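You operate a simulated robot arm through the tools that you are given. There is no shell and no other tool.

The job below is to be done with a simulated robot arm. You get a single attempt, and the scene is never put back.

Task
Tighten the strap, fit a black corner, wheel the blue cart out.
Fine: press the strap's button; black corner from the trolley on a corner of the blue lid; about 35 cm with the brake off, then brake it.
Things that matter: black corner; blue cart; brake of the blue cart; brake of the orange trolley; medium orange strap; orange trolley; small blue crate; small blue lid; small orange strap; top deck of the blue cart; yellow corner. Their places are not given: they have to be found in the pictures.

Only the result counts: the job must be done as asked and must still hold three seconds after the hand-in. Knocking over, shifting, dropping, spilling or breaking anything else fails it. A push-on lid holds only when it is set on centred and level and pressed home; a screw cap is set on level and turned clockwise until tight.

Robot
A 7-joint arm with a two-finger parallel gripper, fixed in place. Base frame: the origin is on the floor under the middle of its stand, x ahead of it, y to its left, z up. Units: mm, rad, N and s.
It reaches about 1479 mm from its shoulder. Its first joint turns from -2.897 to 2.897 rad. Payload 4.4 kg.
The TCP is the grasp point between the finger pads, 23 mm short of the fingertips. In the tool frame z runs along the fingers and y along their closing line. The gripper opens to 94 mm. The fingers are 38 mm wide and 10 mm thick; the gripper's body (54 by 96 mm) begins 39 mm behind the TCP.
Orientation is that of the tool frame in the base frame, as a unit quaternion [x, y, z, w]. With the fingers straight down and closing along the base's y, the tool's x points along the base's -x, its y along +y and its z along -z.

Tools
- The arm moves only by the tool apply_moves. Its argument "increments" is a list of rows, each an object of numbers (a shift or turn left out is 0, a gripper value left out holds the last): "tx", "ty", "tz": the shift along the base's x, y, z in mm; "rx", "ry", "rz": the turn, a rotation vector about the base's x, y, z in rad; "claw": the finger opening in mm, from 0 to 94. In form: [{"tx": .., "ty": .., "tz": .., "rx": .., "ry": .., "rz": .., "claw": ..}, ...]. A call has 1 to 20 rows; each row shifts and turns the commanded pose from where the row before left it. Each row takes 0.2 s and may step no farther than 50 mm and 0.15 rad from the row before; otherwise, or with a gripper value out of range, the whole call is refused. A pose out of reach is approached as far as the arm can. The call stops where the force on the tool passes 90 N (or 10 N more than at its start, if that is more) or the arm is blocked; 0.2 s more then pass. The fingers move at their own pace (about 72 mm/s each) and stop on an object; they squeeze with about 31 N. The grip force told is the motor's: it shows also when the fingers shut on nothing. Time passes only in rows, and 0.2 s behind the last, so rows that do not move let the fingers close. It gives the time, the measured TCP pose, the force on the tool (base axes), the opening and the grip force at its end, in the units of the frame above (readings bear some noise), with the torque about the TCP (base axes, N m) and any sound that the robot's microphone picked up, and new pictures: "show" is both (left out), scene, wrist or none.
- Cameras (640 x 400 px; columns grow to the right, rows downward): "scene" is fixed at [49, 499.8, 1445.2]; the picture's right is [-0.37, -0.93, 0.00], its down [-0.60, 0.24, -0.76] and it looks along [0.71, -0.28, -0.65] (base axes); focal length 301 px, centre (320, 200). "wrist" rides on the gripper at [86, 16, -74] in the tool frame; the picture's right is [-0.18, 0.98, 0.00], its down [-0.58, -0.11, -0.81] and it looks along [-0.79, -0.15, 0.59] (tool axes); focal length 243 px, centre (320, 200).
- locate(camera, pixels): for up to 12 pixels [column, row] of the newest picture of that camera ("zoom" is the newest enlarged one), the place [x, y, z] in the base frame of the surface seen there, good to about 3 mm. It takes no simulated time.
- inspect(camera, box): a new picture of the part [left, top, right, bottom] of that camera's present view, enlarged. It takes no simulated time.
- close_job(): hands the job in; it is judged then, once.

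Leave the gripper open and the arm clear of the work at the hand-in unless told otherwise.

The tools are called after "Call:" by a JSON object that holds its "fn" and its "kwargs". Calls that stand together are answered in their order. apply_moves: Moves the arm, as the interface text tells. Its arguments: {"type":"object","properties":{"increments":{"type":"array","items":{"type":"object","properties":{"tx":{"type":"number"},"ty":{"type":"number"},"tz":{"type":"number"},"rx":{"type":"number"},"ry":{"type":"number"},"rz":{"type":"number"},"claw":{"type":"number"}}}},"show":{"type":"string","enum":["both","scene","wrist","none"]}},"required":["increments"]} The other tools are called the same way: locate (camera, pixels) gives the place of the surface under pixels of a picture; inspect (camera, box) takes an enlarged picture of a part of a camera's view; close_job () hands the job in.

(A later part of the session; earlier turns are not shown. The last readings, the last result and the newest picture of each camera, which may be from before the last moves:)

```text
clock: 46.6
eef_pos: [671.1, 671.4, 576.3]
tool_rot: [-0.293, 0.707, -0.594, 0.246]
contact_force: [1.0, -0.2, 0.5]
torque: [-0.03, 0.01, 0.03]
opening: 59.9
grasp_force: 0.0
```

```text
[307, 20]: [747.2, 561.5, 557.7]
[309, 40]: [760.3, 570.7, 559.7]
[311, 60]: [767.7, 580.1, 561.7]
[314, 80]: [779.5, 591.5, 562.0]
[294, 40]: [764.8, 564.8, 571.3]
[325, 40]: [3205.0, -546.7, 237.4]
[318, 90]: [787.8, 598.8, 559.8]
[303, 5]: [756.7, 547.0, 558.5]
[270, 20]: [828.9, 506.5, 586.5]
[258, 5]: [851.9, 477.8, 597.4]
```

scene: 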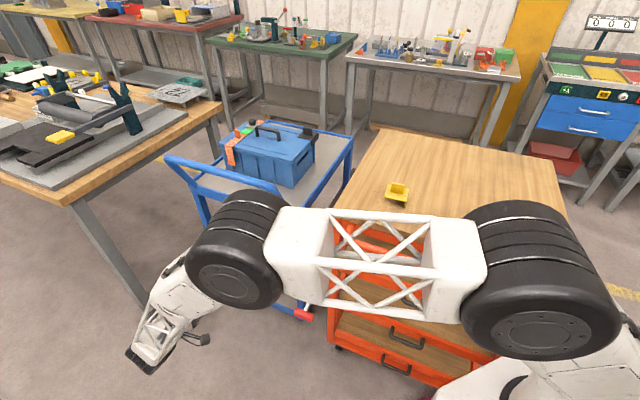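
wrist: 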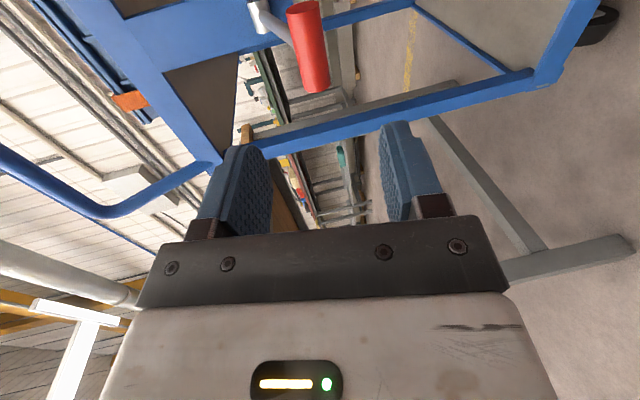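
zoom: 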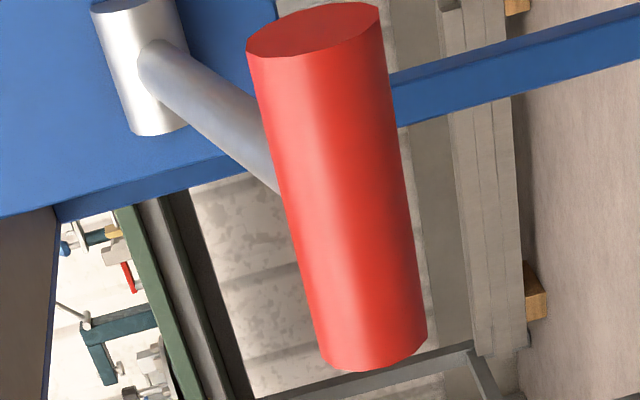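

The handle's axis is at s≈145, z≈560.5, and it spans l=921–978. I'll move straight in with the fingers open above and below the handle, stopping with the TCP just short of its axis.

Call:
{"fn": "apply_moves", "kwargs": {"increments": [{"tx": 24.5, "ty": -24.4, "tz": -8}, {"tx": 24.5, "ty": -24.4, "tz": -7}, {"tx": 24.5, "ty": -24.4}, {"tx": 14, "ty": -14}, {"tx": 10.7, "ty": -10.4}, {}], "show": "both"}}

Call:
{"fn": "inspect", "kwargs": {"camera": "wrist", "box": [180, 0, 460, 220]}}

```text
clock: 48.0
eef_pos: [768.2, 573.6, 561.5]
tool_rot: [-0.293, 0.707, -0.594, 0.246]
contact_force: [0.5, 0.2, 1.3]
torque: [-0.01, -0.03, 0.0]
opening: 59.8
grasp_force: 0.1
```

scene: 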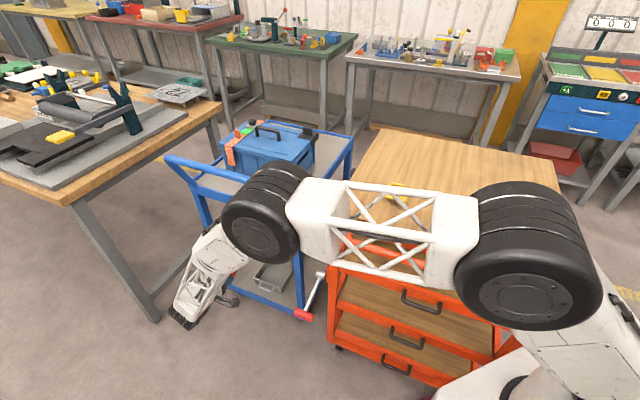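
wrist: 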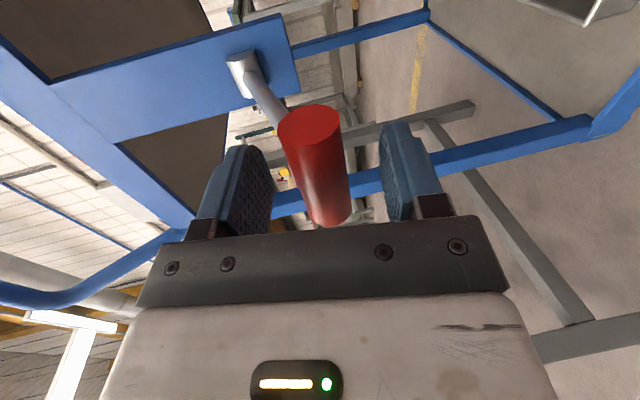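

```text
1.82 times, centred on (320, 110) of wrist
```

zoom: 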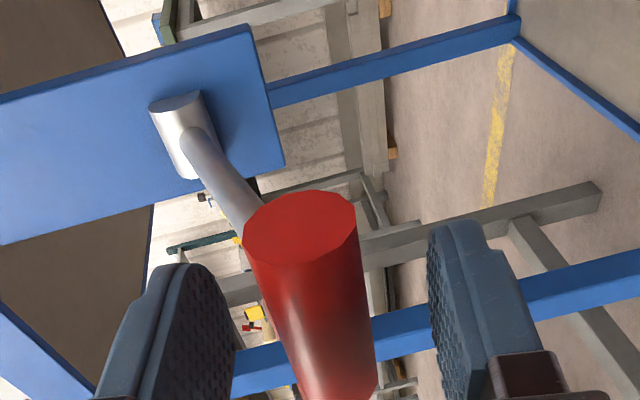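

The handle is between the fingers. I'll narrow the opening to 40 mm, without gripping, and start raising so the lower finger lifts the lever.

Call:
{"fn": "apply_moves", "kwargs": {"increments": [{"claw": 40}, {}, {"tz": 5}, {"tz": 5}, {"tz": 5}, {}], "show": "wrist"}}

```text
clock: 49.4
eef_pos: [768.6, 573.8, 576.6]
tool_rot: [-0.294, 0.707, -0.594, 0.246]
contact_force: [-0.5, 1.4, -1.9]
torque: [0.02, 0.05, 0.02]
opening: 41.2
grasp_force: 1.0
```

wrist: 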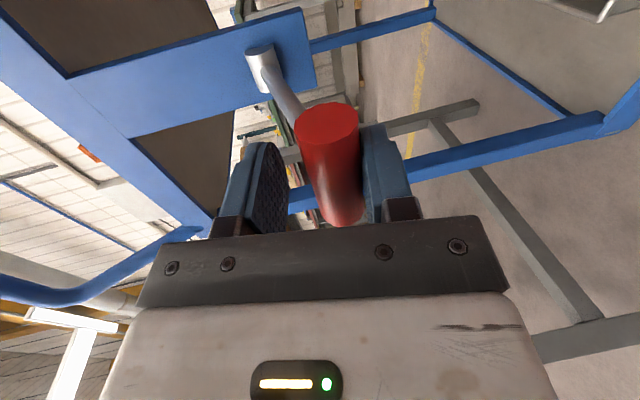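

The lower finger is now touching the handle from below. I'll continue lifting in small steps and listen for a click.

Call:
{"fn": "apply_moves", "kwargs": {"increments": [{"tz": 4}, {"tz": 4}, {"tz": 4}, {}], "show": "wrist"}}

```text
clock: 50.4
eef_pos: [769.4, 573.6, 589.4]
tool_rot: [-0.293, 0.707, -0.595, 0.246]
contact_force: [-1.1, 0.7, -0.9]
torque: [-0.01, -0.05, -0.01]
opening: 40.9
grasp_force: 1.2
```

wrist: 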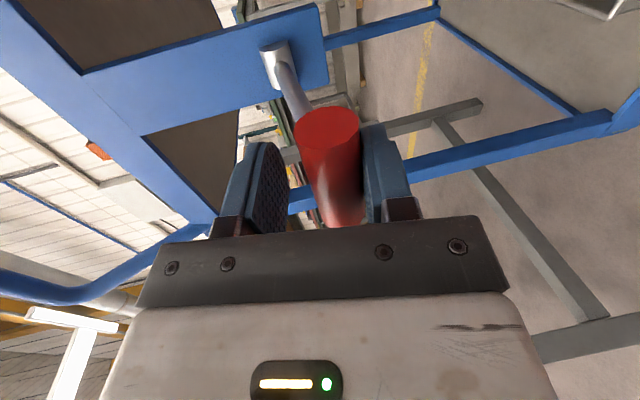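

The lever is rising with little force. I'll keep lifting.

Call:
{"fn": "apply_moves", "kwargs": {"increments": [{"tz": 5}, {"tz": 5}, {"tz": 5}, {}], "show": "wrist"}}

Call:
{"fn": "apply_moves", "kwargs": {"increments": [{"tz": 5}, {"tz": 5}, {"tz": 5}, {}], "show": "wrist"}}

```text
clock: 51.4
eef_pos: [768.8, 572.7, 604.5]
tool_rot: [-0.293, 0.707, -0.595, 0.246]
contact_force: [0.1, 0.6, -1.0]
torque: [-0.01, 0.0, 0.0]
opening: 40.6
grasp_force: 0.2
```

wrist: 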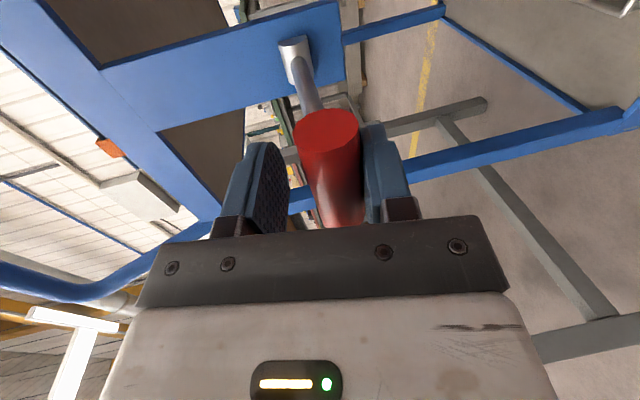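

```text
clock: 52.4
eef_pos: [767.8, 574.7, 619.2]
tool_rot: [-0.293, 0.707, -0.594, 0.247]
contact_force: [-0.1, 0.6, -0.7]
torque: [0.01, 0.01, -0.02]
opening: 40.4
grasp_force: 0.5
```

wrist: 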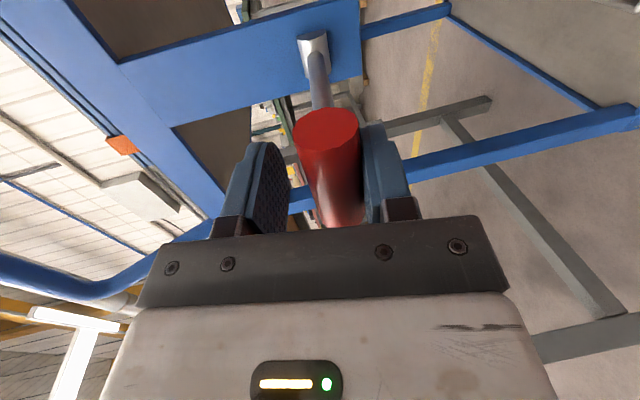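

No click yet, so I'll lift further.

Call:
{"fn": "apply_moves", "kwargs": {"increments": [{"tz": 5}, {"tz": 5}, {"tz": 5}, {}], "show": "wrist"}}

Call:
{"fn": "apply_moves", "kwargs": {"increments": [{"tz": 5}, {"tz": 5}, {"tz": 5}, {}], "show": "wrist"}}

```text
clock: 53.4
eef_pos: [768.2, 574.3, 633.5]
tool_rot: [-0.293, 0.707, -0.594, 0.246]
contact_force: [0.9, 0.0, -0.7]
torque: [0.01, -0.01, 0.0]
opening: 40.1
grasp_force: 0.0
```

wrist: 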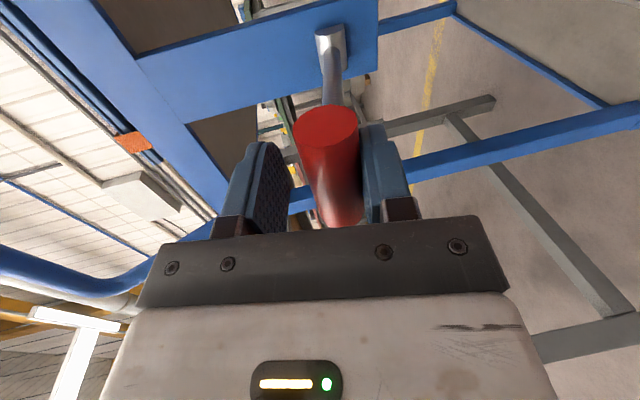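

```text
clock: 54.4
eef_pos: [768.1, 574.2, 649.6]
tool_rot: [-0.292, 0.708, -0.594, 0.246]
contact_force: [0.2, -0.6, -0.5]
torque: [-0.03, -0.01, -0.03]
opening: 39.9
grasp_force: 0.0
```

wrist: 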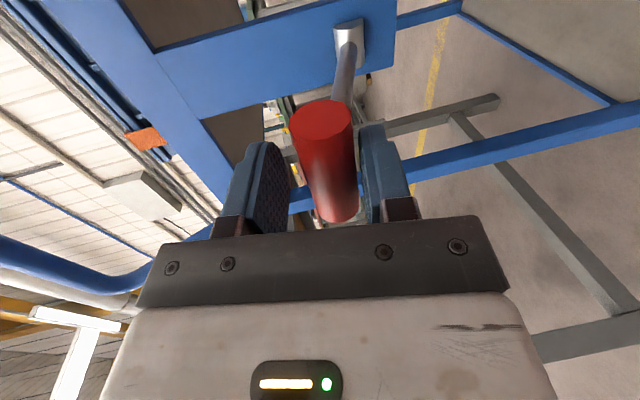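

The handle now sits away from the lower finger, as if the lever went over its centre and lifted by itself. I'll measure its position.

Call:
{"fn": "locate", "kwargs": {"camera": "wrist", "pixels": [[325, 140], [328, 165], [332, 190], [320, 120], [345, 75], [350, 40], [300, 150], [352, 150]]}}

Call:
{"fn": "inspect", "kwargs": {"camera": "wrist", "box": [220, 0, 440, 220]}}

```text
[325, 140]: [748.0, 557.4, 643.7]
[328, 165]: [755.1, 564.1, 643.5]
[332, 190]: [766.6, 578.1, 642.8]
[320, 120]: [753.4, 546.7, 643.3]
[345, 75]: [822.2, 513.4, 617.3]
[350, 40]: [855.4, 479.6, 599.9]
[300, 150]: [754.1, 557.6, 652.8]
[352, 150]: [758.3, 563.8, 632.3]
```

```text
1.82 times, centred on (330, 110) of wrist
```

zoom: 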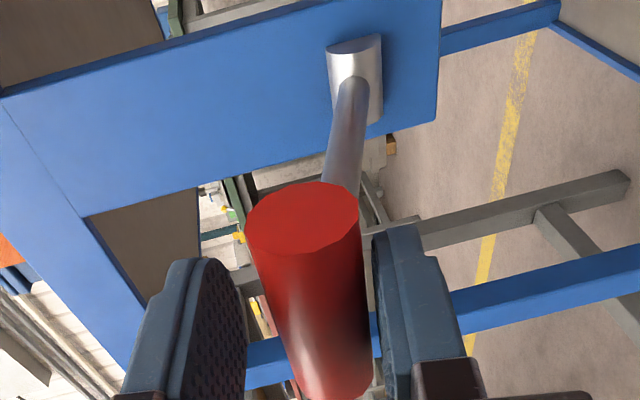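

The handle is at z≈643, about +19°, roughly mirror-image to where it started. I'll lift a few millimetres more to see whether it's at a stop.

Call:
{"fn": "apply_moves", "kwargs": {"increments": [{"tz": 3}, {"tz": 3}, {}], "show": "wrist"}}

Call:
{"fn": "locate", "kwargs": {"camera": "wrist", "pixels": [[325, 140], [328, 165], [332, 190], [345, 75]]}}

```text
clock: 55.2
eef_pos: [768.2, 573.0, 654.8]
tool_rot: [-0.293, 0.707, -0.595, 0.246]
contact_force: [-1.1, 0.2, -2.0]
torque: [0.0, 0.02, 0.02]
opening: 41.7
grasp_force: 1.8
```

wrist: 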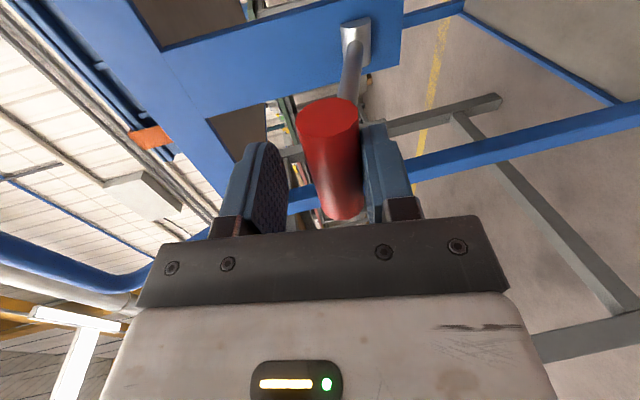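

```text
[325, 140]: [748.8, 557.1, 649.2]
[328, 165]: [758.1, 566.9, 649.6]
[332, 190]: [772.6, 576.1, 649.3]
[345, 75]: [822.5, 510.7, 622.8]
```

It's still rising, with light contact. I'll continue.

Call:
{"fn": "apply_moves", "kwargs": {"increments": [{"tz": 5}, {"tz": 5}, {}], "show": "wrist"}}

Call:
{"fn": "locate", "kwargs": {"camera": "wrist", "pixels": [[325, 140], [328, 165], [332, 190], [345, 75]]}}

```text
clock: 56.0
eef_pos: [767.8, 572.9, 663.0]
tool_rot: [-0.293, 0.707, -0.595, 0.246]
contact_force: [3.2, -3.0, -39.5]
torque: [0.25, -0.04, 0.34]
opening: 57.0
grasp_force: 18.7
```

wrist: 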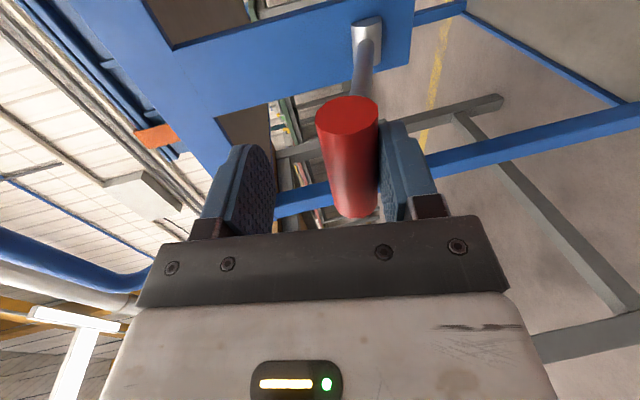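

```text
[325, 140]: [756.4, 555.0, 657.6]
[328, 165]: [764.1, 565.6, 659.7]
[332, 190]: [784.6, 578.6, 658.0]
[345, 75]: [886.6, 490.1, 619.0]
```

A hard stop: -40 N with the fingers pushed apart, so the lever is at its upper end. I'll ease back down 14 mm and see whether the lever stays up.

Call:
{"fn": "apply_moves", "kwargs": {"increments": [{"tz": -5}, {"tz": -5}, {"tz": -4, "claw": 50}, {}], "show": "wrist"}}

Call:
{"fn": "locate", "kwargs": {"camera": "wrist", "pixels": [[325, 140], [328, 165], [332, 190], [350, 60]]}}

```text
clock: 57.0
eef_pos: [769.4, 573.0, 651.6]
tool_rot: [-0.292, 0.707, -0.594, 0.247]
contact_force: [-0.4, 0.2, -0.1]
torque: [0.02, 0.02, 0.0]
opening: 49.7
grasp_force: 0.0
```

wrist: 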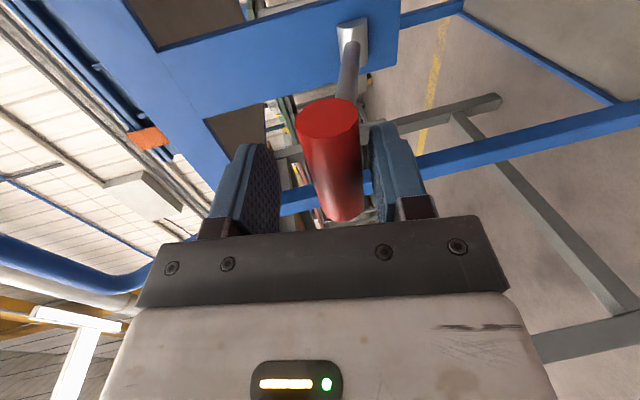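

```text
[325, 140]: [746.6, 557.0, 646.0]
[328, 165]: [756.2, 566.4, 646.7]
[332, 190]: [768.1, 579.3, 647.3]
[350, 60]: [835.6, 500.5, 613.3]
```

The lever stays up by itself (handle z≈647). I'll open a little and back straight out along (-0.707,+0.707).

Call:
{"fn": "apply_moves", "kwargs": {"increments": [{"claw": 60, "tz": -3}, {"tx": -20, "ty": 20}, {"tx": -33, "ty": 33}, {"tx": -33, "ty": 33}, {"tx": -33, "ty": 33}, {}], "show": "both"}}

Call:
{"fn": "locate", "kwargs": {"camera": "wrist", "pixels": [[320, 45], [310, 30]]}}

```text
clock: 58.4
eef_pos: [648.7, 693.5, 648.2]
tool_rot: [-0.293, 0.707, -0.595, 0.246]
contact_force: [0.4, 0.0, 0.2]
torque: [-0.03, 0.0, 0.0]
opening: 60.3
grasp_force: 0.1
```

scene: 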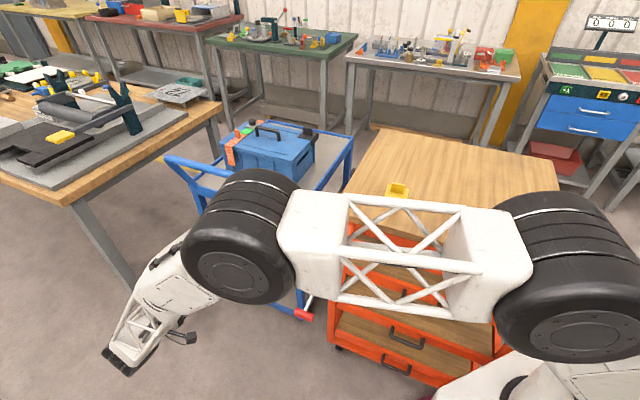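
wrist: 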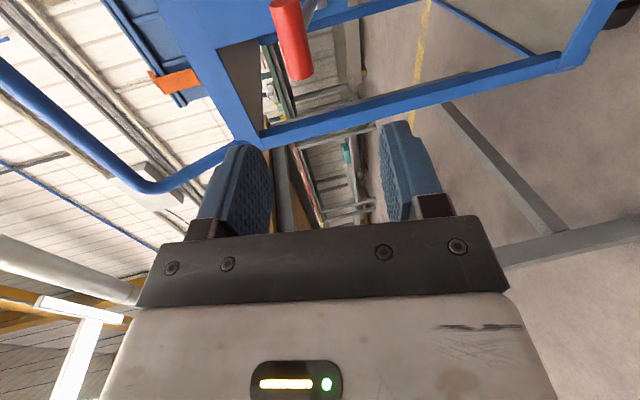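

```text
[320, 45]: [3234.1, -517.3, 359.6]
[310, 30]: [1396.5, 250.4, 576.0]
```

The lever stayed up. Now for the handlebar: I'll raise to z≈1100 while turning the tool back to vertical.

Call:
{"fn": "apply_moves", "kwargs": {"increments": [{"tz": 45, "rx": 0.0987, "ry": 0.0987}, {"tz": 45, "rx": 0.0987, "ry": 0.0987}, {"tz": 45, "rx": 0.0987, "ry": 0.0987}, {"tz": 45, "rx": 0.0987, "ry": 0.0987}, {"tz": 45, "rx": 0.0987, "ry": 0.0987}, {"tz": 45, "rx": 0.0987, "ry": 0.0987}, {"tz": 45, "rx": 0.0987, "ry": 0.0987}, {"tz": 45, "rx": 0.0987, "ry": 0.0987}, {"tz": 45, "rx": 0.0987, "ry": 0.0987}, {"tz": 45, "rx": 0.0987, "ry": 0.0987}, {}], "show": "both"}}

```text
clock: 60.8
eef_pos: [649.6, 691.2, 1098.3]
tool_rot: [-0.382, 0.924, 0.0, 0.0]
contact_force: [0.3, 0.2, 0.4]
torque: [-0.03, 0.02, -0.02]
opening: 60.1
grasp_force: 0.1
```

scene: 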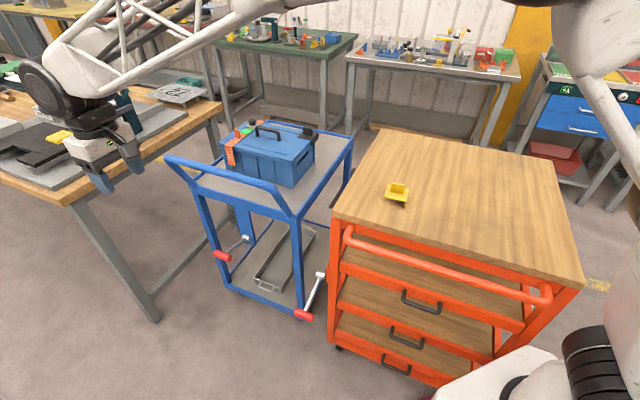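
wrist: 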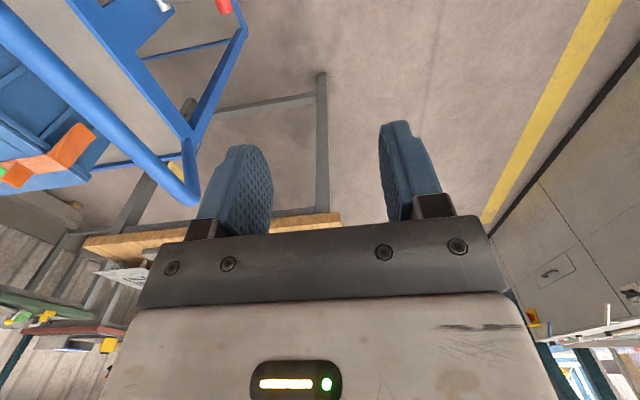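

The blue cart's lever is now clearly up (scene (222,255)). I'll measure the handlebar's centreline and the current deck position for reference.

Call:
{"fn": "inspect", "kwargs": {"camera": "scene", "box": [160, 145, 304, 235]}}

Call:
{"fn": "locate", "kwargs": {"camera": "zoom", "pixels": [[60, 65], [120, 78], [180, 93], [240, 107], [300, 122], [360, 138], [420, 158], [470, 180], [300, 112], [300, 132], [185, 190], [520, 270]]}}

Call:
{"fn": "locate", "kwargs": {"camera": "wrist", "pixels": [[20, 45], [60, 85], [100, 122], [140, 155], [170, 180], [175, 125], [120, 50], [225, 5]]}}

```text
4.44 times, centred on (232, 190) of scene
```

zoom: 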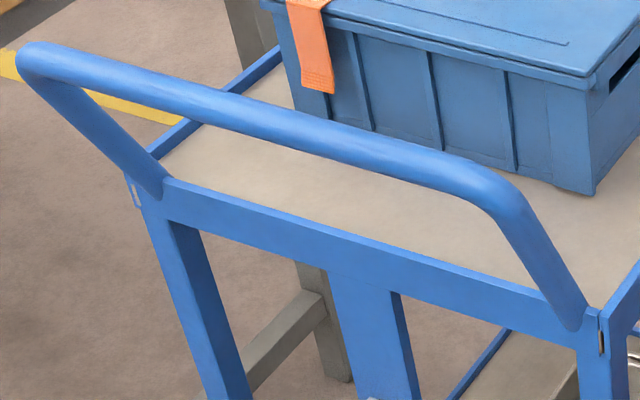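

```text
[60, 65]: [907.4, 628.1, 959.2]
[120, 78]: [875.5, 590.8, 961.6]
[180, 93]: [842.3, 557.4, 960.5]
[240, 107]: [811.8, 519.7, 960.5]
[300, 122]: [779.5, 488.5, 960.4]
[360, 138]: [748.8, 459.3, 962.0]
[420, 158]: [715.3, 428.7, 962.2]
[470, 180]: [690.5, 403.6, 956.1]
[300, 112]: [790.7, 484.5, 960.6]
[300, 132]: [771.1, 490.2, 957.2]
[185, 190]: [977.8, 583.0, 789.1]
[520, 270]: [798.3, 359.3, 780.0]
```

```text
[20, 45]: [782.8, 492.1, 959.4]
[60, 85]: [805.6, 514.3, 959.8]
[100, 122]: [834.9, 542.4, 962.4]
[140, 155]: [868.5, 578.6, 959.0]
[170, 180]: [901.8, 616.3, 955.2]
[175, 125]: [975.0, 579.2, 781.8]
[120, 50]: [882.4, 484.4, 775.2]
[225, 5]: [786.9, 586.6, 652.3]
```

The bar's axis is near s≈207, z≈951 with its centre at about (809, 516), and the fingers already close across it. I'll move above the bar and lower over it with the fingers open.

Call:
{"fn": "apply_moves", "kwargs": {"increments": [{"tx": 32.1, "ty": -35.3}, {"tx": 32.1, "ty": -35.3}, {"tx": 32.1, "ty": -35.3}, {"tx": 32.1, "ty": -35.4}, {"tx": 32.0, "ty": -35.4}, {"tz": -40}, {"tz": -40}, {}], "show": "both"}}

Call:
{"fn": "inspect", "kwargs": {"camera": "wrist", "box": [180, 0, 460, 220]}}

```text
clock: 62.6
eef_pos: [810.3, 516.0, 1019.0]
tool_rot: [-0.383, 0.924, -0.001, 0.0]
contact_force: [0.0, -0.1, 0.1]
torque: [0.01, 0.05, -0.02]
opening: 60.2
grasp_force: 0.0
```

scene: 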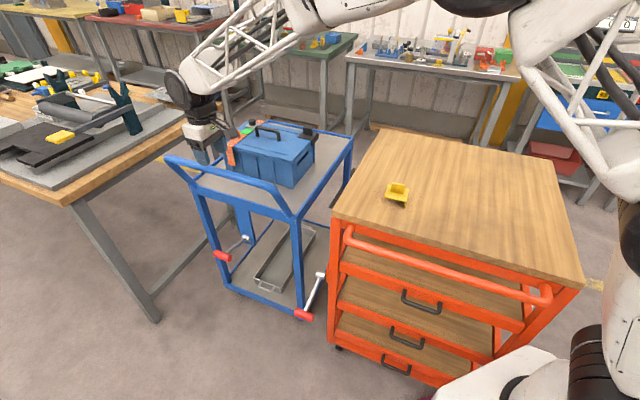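
wrist: 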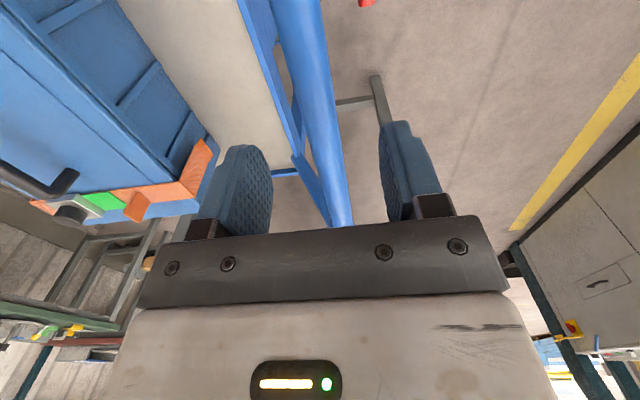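

```text
1.82 times, centred on (320, 110) of wrist
```

zoom: 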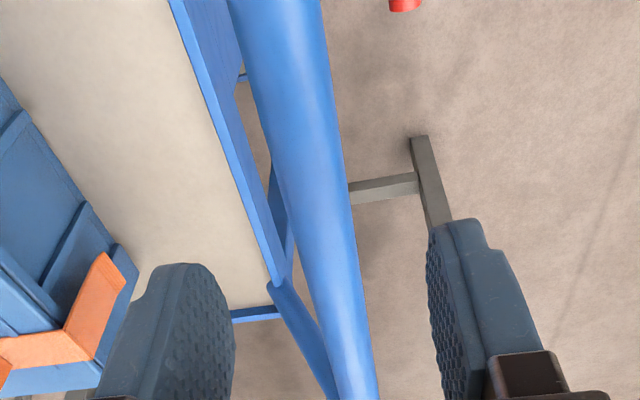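

The bar runs between the open fingers. I'll lower to z≈951 in steps.

Call:
{"fn": "apply_moves", "kwargs": {"increments": [{"tz": -30}, {"tz": -20}, {"tz": -17}, {}], "show": "both"}}

Call:
{"fn": "inspect", "kwargs": {"camera": "wrist", "box": [180, 0, 460, 220]}}

Call:
{"fn": "locate", "kwargs": {"camera": "wrist", "pixels": [[315, 60], [325, 120], [335, 170], [300, 100], [345, 100]]}}

```text
clock: 63.6
eef_pos: [809.5, 515.5, 951.3]
tool_rot: [-0.383, 0.924, -0.001, 0.0]
contact_force: [-0.2, -0.4, 0.8]
torque: [0.02, -0.01, -0.02]
opening: 60.1
grasp_force: 0.1
```

scene: 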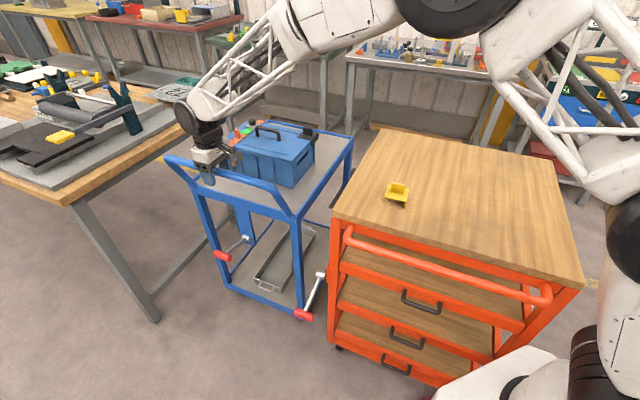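
wrist: 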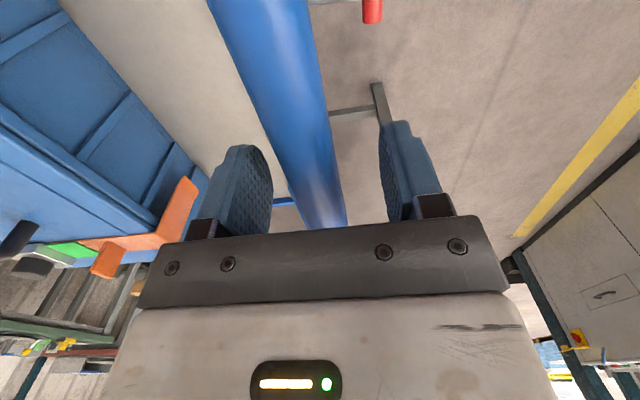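

```text
1.82 times, centred on (320, 110) of wrist
```

zoom: 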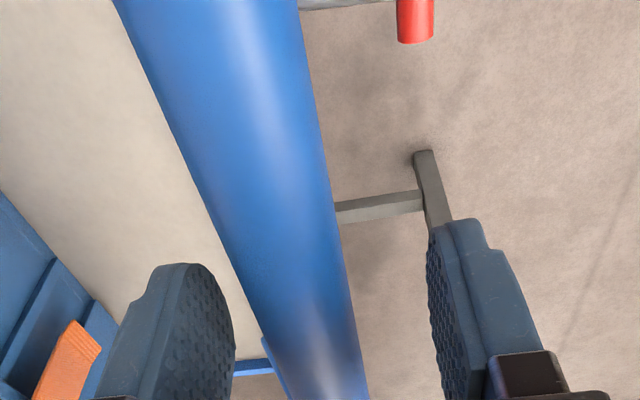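

```text
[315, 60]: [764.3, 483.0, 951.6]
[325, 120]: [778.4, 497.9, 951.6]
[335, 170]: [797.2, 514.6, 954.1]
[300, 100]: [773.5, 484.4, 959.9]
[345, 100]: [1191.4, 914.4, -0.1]
```

The bar is between the pads, so I'll close the fingers on it gently.

Call:
{"fn": "apply_moves", "kwargs": {"increments": [{"claw": 45}, {"claw": 34}, {"claw": 28}, {"claw": 22}, {"claw": 15}, {}], "show": "wrist"}}

```text
clock: 65.0
eef_pos: [808.8, 516.6, 950.9]
tool_rot: [-0.383, 0.924, 0.0, 0.0]
contact_force: [-3.1, 2.1, 0.3]
torque: [-0.16, 0.26, 0.22]
opening: 23.9
grasp_force: 44.9
```

wrist: 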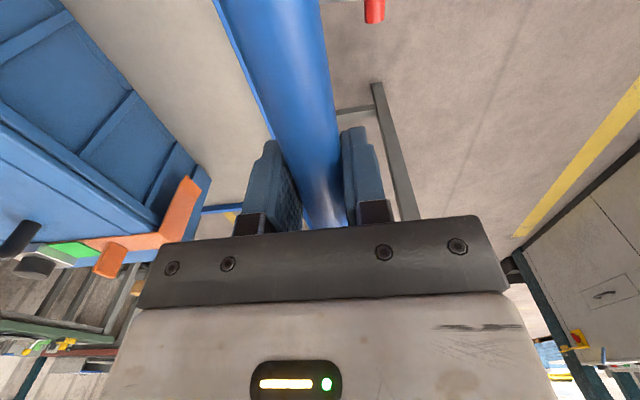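

The bar is gripped (24 mm). I'll pull gently along (-0.707,+0.707) by a few millimetres and check whether the cart rolls or resists.

Call:
{"fn": "apply_moves", "kwargs": {"increments": [{"tx": -1, "ty": 1}, {"tx": -1.5, "ty": 1.5}, {"tx": -2, "ty": 2}, {}], "show": "wrist"}}

```text
clock: 66.0
eef_pos: [804.6, 519.9, 951.4]
tool_rot: [-0.382, 0.924, 0.0, 0.0]
contact_force: [-8.7, -12.5, 6.9]
torque: [-0.11, 0.19, 0.16]
opening: 24.0
grasp_force: 45.8
```

wrist: 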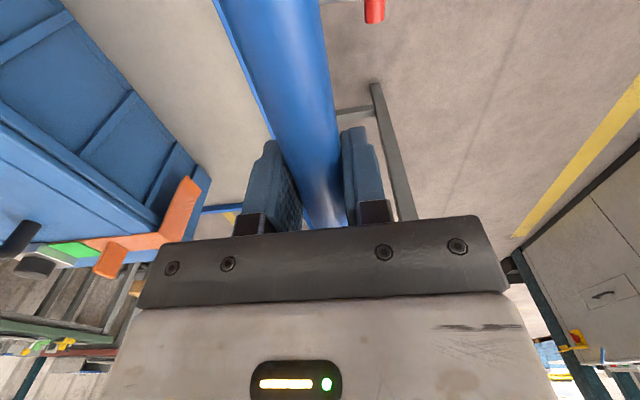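

The hand moved about 5 mm with small resistance along the pull, but there's a sideways force of about 15 N. I'll hold still and read the forces again.

Call:
{"fn": "apply_moves", "kwargs": {"increments": [{}, {}], "show": "scene"}}

Call:
{"fn": "inspect", "kwargs": {"camera": "scene", "box": [150, 130, 310, 230]}}

```text
clock: 66.6
eef_pos: [803.8, 519.7, 951.1]
tool_rot: [-0.382, 0.924, 0.0, 0.0]
contact_force: [-13.2, -17.0, 9.1]
torque: [-0.21, 0.15, 0.15]
opening: 23.8
grasp_force: 45.3
```

scene: 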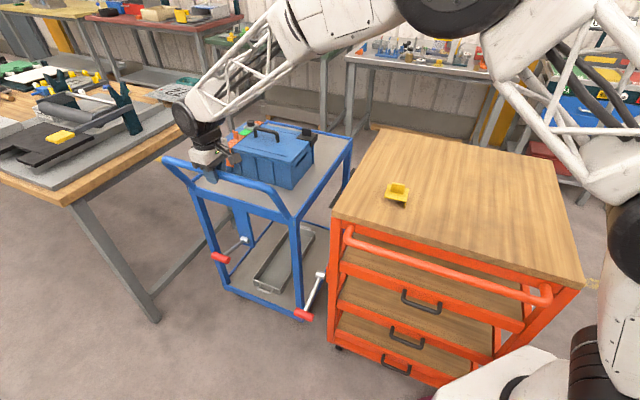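

```text
4.00 times, centred on (230, 180) of scene
```

zoom: 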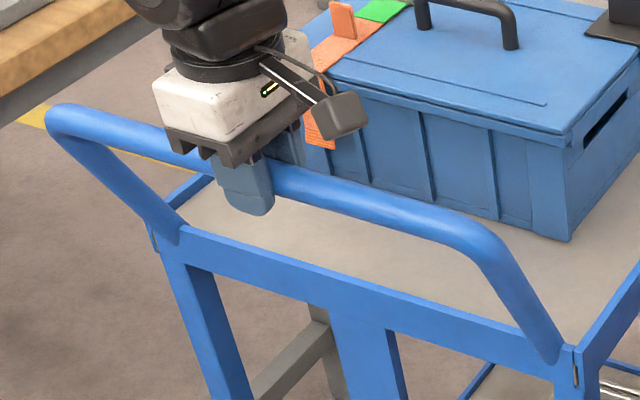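

The cart did shift about 2 px with the pull, so the brake seems to be off, but the sideways force grew to about 21 N. I'll hold again to see if it settles, and check the cart for any turning.

Call:
{"fn": "apply_moves", "kwargs": {"increments": [{}, {}, {}], "show": "both"}}

Call:
{"fn": "inspect", "kwargs": {"camera": "scene", "box": [150, 140, 310, 240]}}

Call:
{"fn": "locate", "kwargs": {"camera": "zoom", "pixels": [[80, 75], [130, 85], [330, 145], [400, 165], [450, 185], [200, 205], [300, 235], [400, 262], [480, 285], [520, 297]]}}

```text
clock: 67.4
eef_pos: [805.4, 520.0, 952.1]
tool_rot: [-0.383, 0.924, -0.001, 0.0]
contact_force: [-16.2, -20.5, 10.4]
torque: [-0.07, 0.03, 0.19]
opening: 23.8
grasp_force: 44.4
```

scene: 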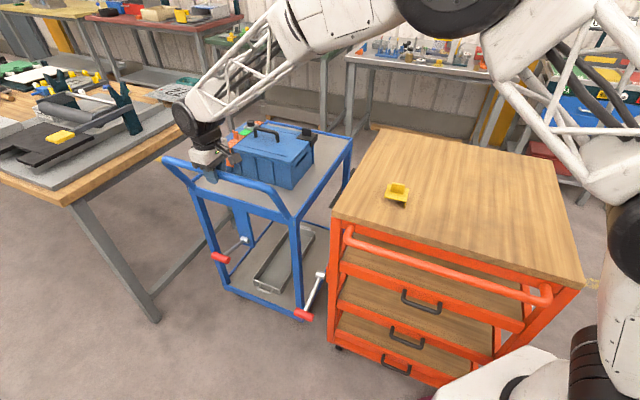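
wrist: 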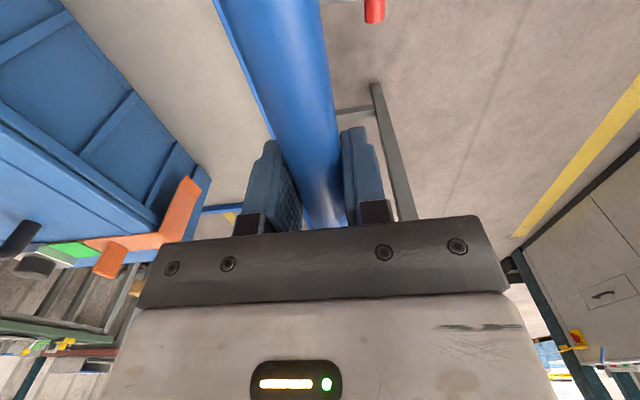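

```text
4.00 times, centred on (230, 190) of scene
```

zoom: 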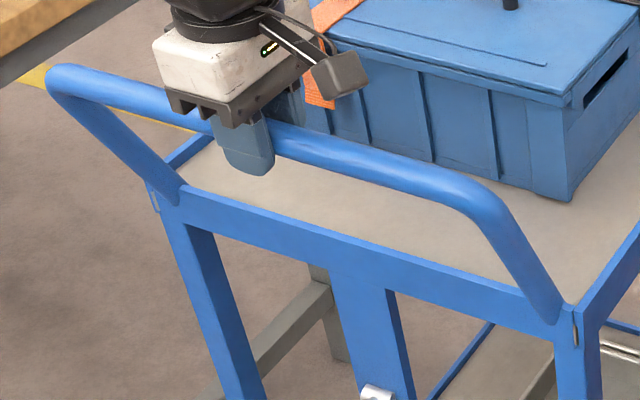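

```text
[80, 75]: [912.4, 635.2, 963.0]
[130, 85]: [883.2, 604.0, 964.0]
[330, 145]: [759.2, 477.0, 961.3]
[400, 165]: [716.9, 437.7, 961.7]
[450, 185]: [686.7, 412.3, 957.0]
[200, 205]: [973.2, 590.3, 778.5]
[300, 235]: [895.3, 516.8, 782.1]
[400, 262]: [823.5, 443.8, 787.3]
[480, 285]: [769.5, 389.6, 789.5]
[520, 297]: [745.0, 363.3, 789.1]
```

The force creeps up like a wind-up against the rigid grip, while the pull resistance itself is only about 3 N. I'll loosen the grip to a 29 mm straddle, so the far finger just hooks the 24 mm bar.

Call:
{"fn": "apply_moves", "kwargs": {"increments": [{"claw": 29}, {}, {}], "show": "wrist"}}

```text
clock: 68.2
eef_pos: [805.0, 520.4, 950.9]
tool_rot: [-0.383, 0.924, 0.0, 0.001]
contact_force: [0.0, -0.8, 0.0]
torque: [0.02, -0.01, 0.04]
opening: 29.0
grasp_force: 0.1
```

wrist: 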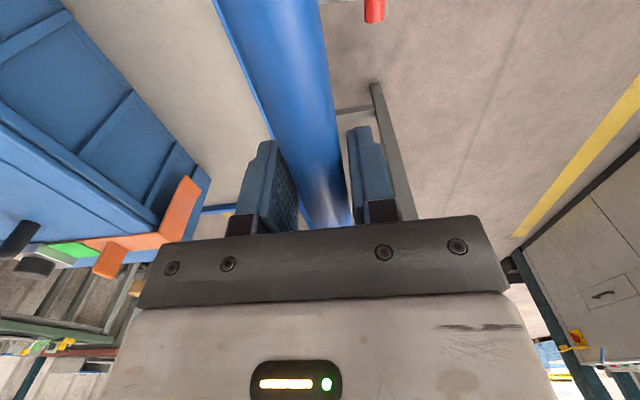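

The forces are back to zero. I'll pull slowly along (-0.707,+0.707): 8 steps of 5 mm, then check.

Call:
{"fn": "apply_moves", "kwargs": {"increments": [{"tx": -2.1, "ty": 2.1}, {"tx": -3.5, "ty": 3.5}, {"tx": -3.5, "ty": 3.5}, {"tx": -3.5, "ty": 3.5}, {"tx": -3.5, "ty": 3.5}, {"tx": -3.5, "ty": 3.5}, {"tx": -3.5, "ty": 3.5}, {"tx": -3.5, "ty": 3.5}], "show": "both"}}

Call:
{"fn": "locate", "kwargs": {"camera": "scene", "pixels": [[200, 190], [245, 203], [275, 212], [280, 185], [170, 160], [265, 190]]}}

```text
clock: 70.0
eef_pos: [779.2, 546.3, 950.8]
tool_rot: [-0.382, 0.924, 0.0, 0.0]
contact_force: [0.0, -0.3, 0.4]
torque: [-0.02, 0.01, -0.02]
opening: 29.0
grasp_force: 0.2
```

scene: 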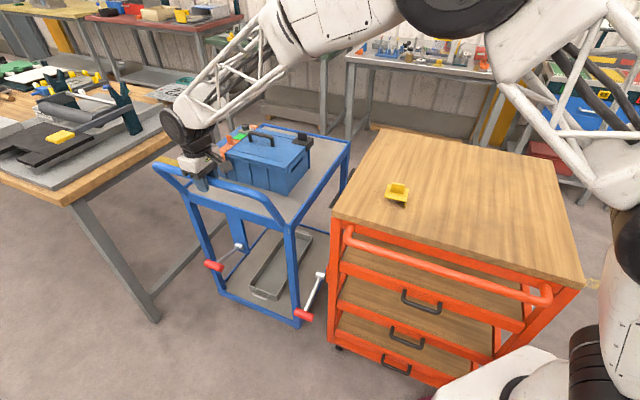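
wrist: 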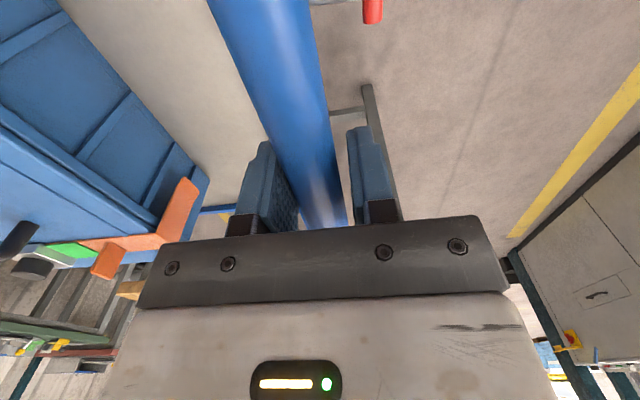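

```text
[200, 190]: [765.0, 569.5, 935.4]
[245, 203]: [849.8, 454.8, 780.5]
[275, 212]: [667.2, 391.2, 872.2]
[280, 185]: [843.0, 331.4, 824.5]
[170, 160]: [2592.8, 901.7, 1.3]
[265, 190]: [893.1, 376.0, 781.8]
```

The cart rolls freely and straight behind the finger. I'll continue with about 140 mm more at a gentle pace.

Call:
{"fn": "apply_moves", "kwargs": {"increments": [{"tx": -4, "ty": 4}, {"tx": -5, "ty": 5}, {"tx": -5.66, "ty": 5.66}, {"tx": -5.66, "ty": 5.66}, {"tx": -5.66, "ty": 5.66}, {"tx": -5.66, "ty": 5.66}, {"tx": -5.66, "ty": 5.66}, {"tx": -5.66, "ty": 5.66}, {"tx": -5.66, "ty": 5.66}, {"tx": -5.66, "ty": 5.66}, {"tx": -5.66, "ty": 5.66}, {"tx": -5.66, "ty": 5.66}, {"tx": -5.66, "ty": 5.66}, {"tx": -5.66, "ty": 5.66}, {"tx": -5.66, "ty": 5.66}, {"tx": -5.66, "ty": 5.66}, {"tx": -5, "ty": 5}, {"tx": -4, "ty": 4}, {"tx": -2.5, "ty": 2.5}], "show": "both"}}

```text
clock: 74.0
eef_pos: [679.0, 648.1, 951.8]
tool_rot: [-0.383, 0.924, 0.0, 0.0]
contact_force: [0.5, 0.7, 0.5]
torque: [0.03, 0.01, 0.01]
opening: 29.4
grasp_force: 0.7
```

scene: 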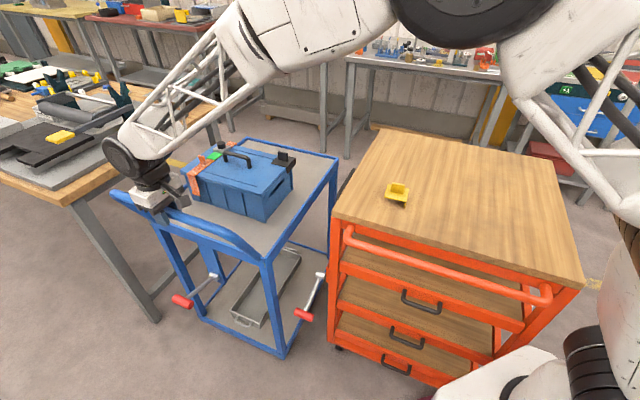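
wrist: 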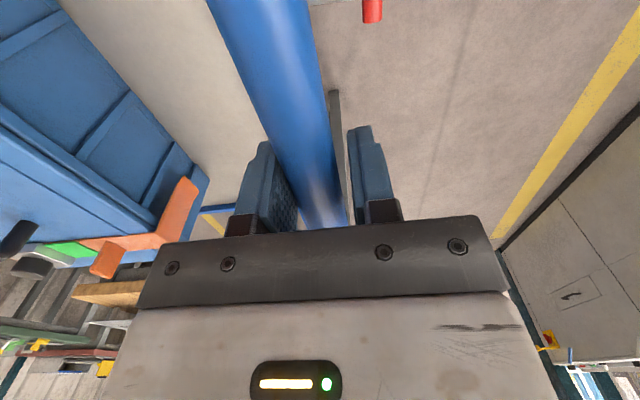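

The cart has moved about 185 mm, straight and with the lever still up. I'll pull the remaining 167 mm, slowing down at the end.

Call:
{"fn": "apply_moves", "kwargs": {"increments": [{"tx": -4, "ty": 4}, {"tx": -5.5, "ty": 5.5}, {"tx": -7, "ty": 7}, {"tx": -7, "ty": 7}, {"tx": -7, "ty": 7}, {"tx": -7, "ty": 7}, {"tx": -7, "ty": 7}, {"tx": -7, "ty": 7}, {"tx": -7, "ty": 7}, {"tx": -7, "ty": 7}, {"tx": -7, "ty": 7}, {"tx": -7, "ty": 7}, {"tx": -7, "ty": 7}, {"tx": -7, "ty": 7}, {"tx": -7, "ty": 7}, {"tx": -6, "ty": 6}, {"tx": -5, "ty": 5}, {"tx": -4, "ty": 4}, {"tx": -2.9, "ty": 2.9}], "show": "both"}}

```text
clock: 78.0
eef_pos: [559.0, 765.7, 952.1]
tool_rot: [-0.382, 0.924, 0.0, 0.001]
contact_force: [0.7, -1.2, 0.9]
torque: [-0.02, 0.02, 0.0]
opening: 29.7
grasp_force: 1.1
```

scene: 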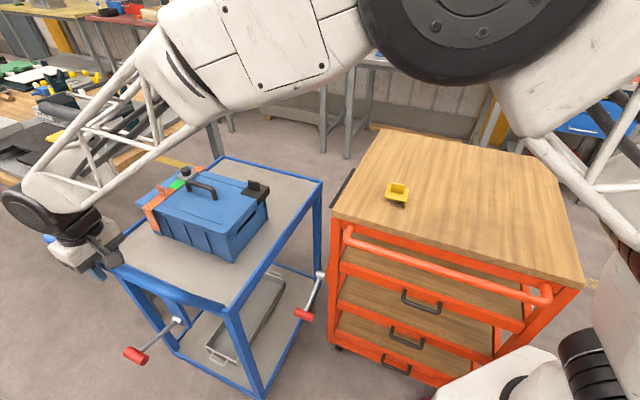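
wrist: 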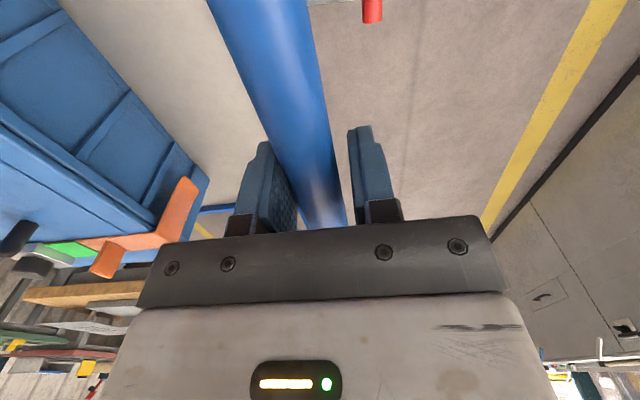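

The hand reached (559, 766). I'll check the actual cart travel from the black corner and the deck, and that the crate, strap and corner came along undisturbed.

Call:
{"fn": "inspect", "kwargs": {"camera": "scene", "box": [130, 150, 290, 270]}}

Call:
{"fn": "locate", "kwargs": {"camera": "scene", "pixels": [[257, 184], [250, 195], [268, 191], [268, 207], [240, 205], [186, 171], [155, 200], [230, 260], [215, 155], [320, 182], [228, 303], [135, 355]]}}

```text
3.33 times, centred on (210, 210) of scene
```

zoom: 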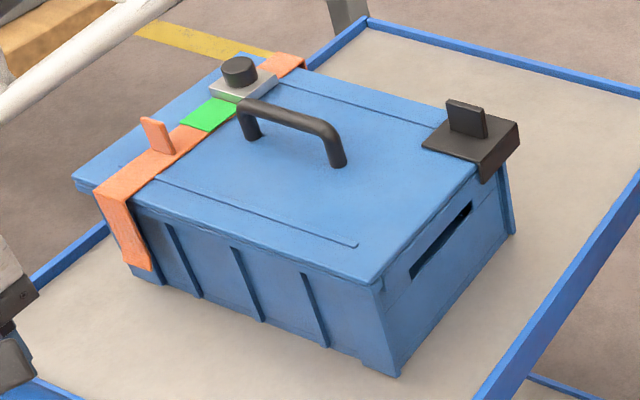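

```text
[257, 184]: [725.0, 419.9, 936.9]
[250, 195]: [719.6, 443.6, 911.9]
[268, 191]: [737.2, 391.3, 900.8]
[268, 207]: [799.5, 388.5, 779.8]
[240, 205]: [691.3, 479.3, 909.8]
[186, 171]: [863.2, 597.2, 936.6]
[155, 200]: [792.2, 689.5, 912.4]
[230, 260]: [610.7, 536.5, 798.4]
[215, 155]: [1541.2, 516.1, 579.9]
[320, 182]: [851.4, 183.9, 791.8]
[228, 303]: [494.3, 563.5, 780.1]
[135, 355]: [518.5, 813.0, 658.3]
```

The crate, the strap (green) and the black corner travelled along intact. I'll measure the corner plate and the button more exactly for the travelled distance.

Call:
{"fn": "inspect", "kwargs": {"camera": "scene", "box": [226, 166, 274, 206]}}

Call:
{"fn": "locate", "kwargs": {"camera": "zoom", "pixels": [[190, 165], [300, 205], [420, 130], [310, 145], [235, 80], [345, 110], [240, 145], [370, 180]]}}

Call:
{"fn": "inspect", "kwargs": {"camera": "scene", "box": [166, 156, 214, 196]}}

```text
10.00 times, centred on (250, 186) of scene
```

zoom: 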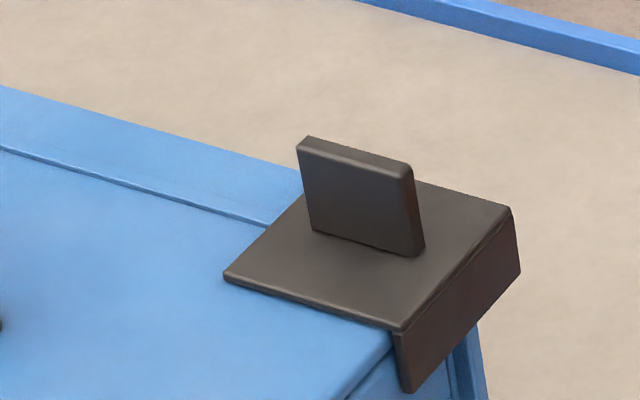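

```text
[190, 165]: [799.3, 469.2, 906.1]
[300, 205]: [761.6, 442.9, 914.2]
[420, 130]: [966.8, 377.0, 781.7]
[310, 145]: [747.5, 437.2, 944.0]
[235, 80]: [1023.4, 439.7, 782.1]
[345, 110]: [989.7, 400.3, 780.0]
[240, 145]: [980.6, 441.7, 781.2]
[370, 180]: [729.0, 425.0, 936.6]
```

```text
10.00 times, centred on (190, 176) of scene
```

zoom: 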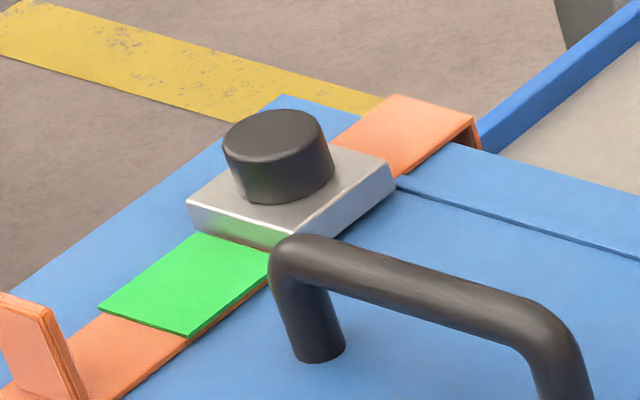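

Call:
{"fn": "locate", "kwargs": {"camera": "zoom", "pixels": [[272, 130], [245, 140], [300, 120], [320, 340], [180, 285], [360, 150]]}}

Call:
{"fn": "inspect", "kwargs": {"camera": "scene", "box": [226, 166, 274, 206]}}

Call:
{"fn": "locate", "kwargs": {"camera": "zoom", "pixels": [[232, 275], [398, 322], [505, 212], [310, 145], [355, 158], [405, 172], [350, 290], [460, 230]]}}

```text
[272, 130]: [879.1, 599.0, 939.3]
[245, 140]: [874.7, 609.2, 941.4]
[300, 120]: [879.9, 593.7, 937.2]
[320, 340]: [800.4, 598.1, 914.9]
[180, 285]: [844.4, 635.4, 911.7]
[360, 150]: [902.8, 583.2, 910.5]
```

```text
10.00 times, centred on (250, 186) of scene
```

zoom: 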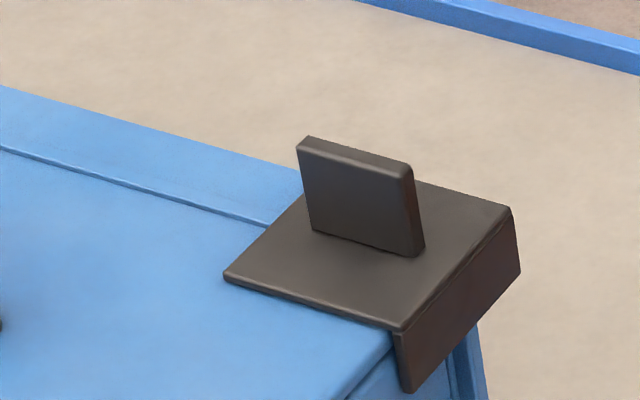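

```text
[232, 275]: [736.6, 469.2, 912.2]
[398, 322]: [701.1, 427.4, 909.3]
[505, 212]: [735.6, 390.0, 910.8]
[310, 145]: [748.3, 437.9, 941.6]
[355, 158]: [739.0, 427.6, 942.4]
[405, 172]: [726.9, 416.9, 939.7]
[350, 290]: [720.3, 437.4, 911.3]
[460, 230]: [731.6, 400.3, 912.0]
```

The button moved from (1125,350) to (879,599), which is 350 mm. I'll open the fingers and rise off the handlebar, and check where the wall or cabinet behind the hand is.

Call:
{"fn": "locate", "kwargs": {"camera": "wrist", "pixels": [[545, 130], [600, 250], [500, 255], [625, 120], [540, 310], [600, 340], [625, 330], [450, 100]]}}

Call:
{"fn": "apply_moves", "kwargs": {"increments": [{"claw": 40}, {"claw": 60}, {}, {"tz": 20}, {"tz": 40}, {"tz": 45}, {"tz": 45}, {}], "show": "both"}}

```text
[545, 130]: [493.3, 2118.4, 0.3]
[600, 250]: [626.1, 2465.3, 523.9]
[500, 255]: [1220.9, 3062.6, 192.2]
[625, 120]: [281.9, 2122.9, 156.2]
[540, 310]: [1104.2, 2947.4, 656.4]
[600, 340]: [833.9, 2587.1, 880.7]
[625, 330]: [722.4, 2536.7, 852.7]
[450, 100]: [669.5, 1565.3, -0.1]
```

```text
clock: 79.8
eef_pos: [560.6, 764.9, 1102.1]
tool_rot: [-0.382, 0.924, -0.001, -0.001]
contact_force: [-0.5, 0.4, 0.2]
torque: [0.0, 0.04, -0.02]
opening: 59.9
grasp_force: 0.1
```

scene: 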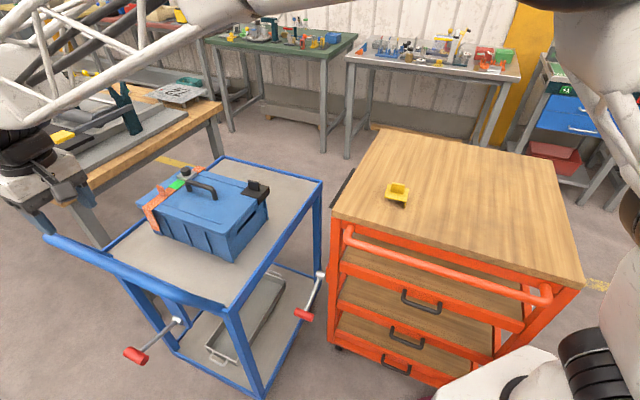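
wrist: 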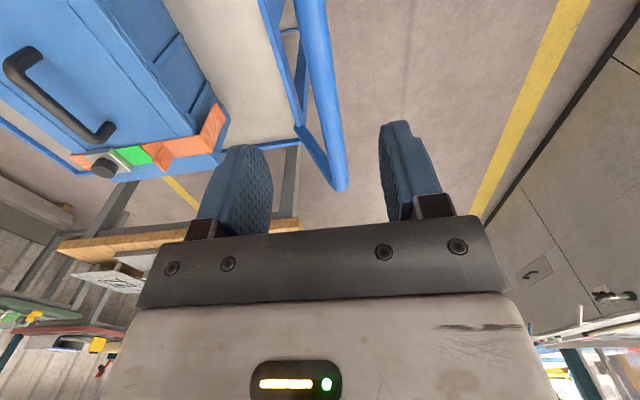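

The cart stays put. I'll zoom in on the lever in its new place at scene (135,355) and measure it.

Call:
{"fn": "inspect", "kwargs": {"camera": "scene", "box": [110, 305, 206, 375]}}

Call:
{"fn": "locate", "kwargs": {"camera": "zoom", "pixels": [[130, 275], [160, 285], [190, 295], [210, 310], [240, 250], [300, 200], [350, 160], [420, 110], [440, 100], [140, 300], [200, 320], [225, 275]]}}

```text
5.71 times, centred on (158, 340) of scene
```

zoom: 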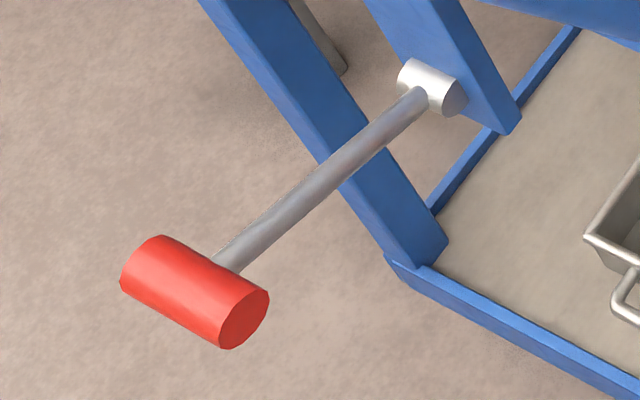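

```text
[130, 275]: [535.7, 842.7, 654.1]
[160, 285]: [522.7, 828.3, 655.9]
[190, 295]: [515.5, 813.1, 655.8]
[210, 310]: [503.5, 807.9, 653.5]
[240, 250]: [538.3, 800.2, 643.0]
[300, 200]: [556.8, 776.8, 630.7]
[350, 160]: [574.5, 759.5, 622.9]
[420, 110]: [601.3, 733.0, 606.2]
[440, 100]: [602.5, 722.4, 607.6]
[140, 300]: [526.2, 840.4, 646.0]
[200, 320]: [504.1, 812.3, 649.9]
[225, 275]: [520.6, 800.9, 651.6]
```

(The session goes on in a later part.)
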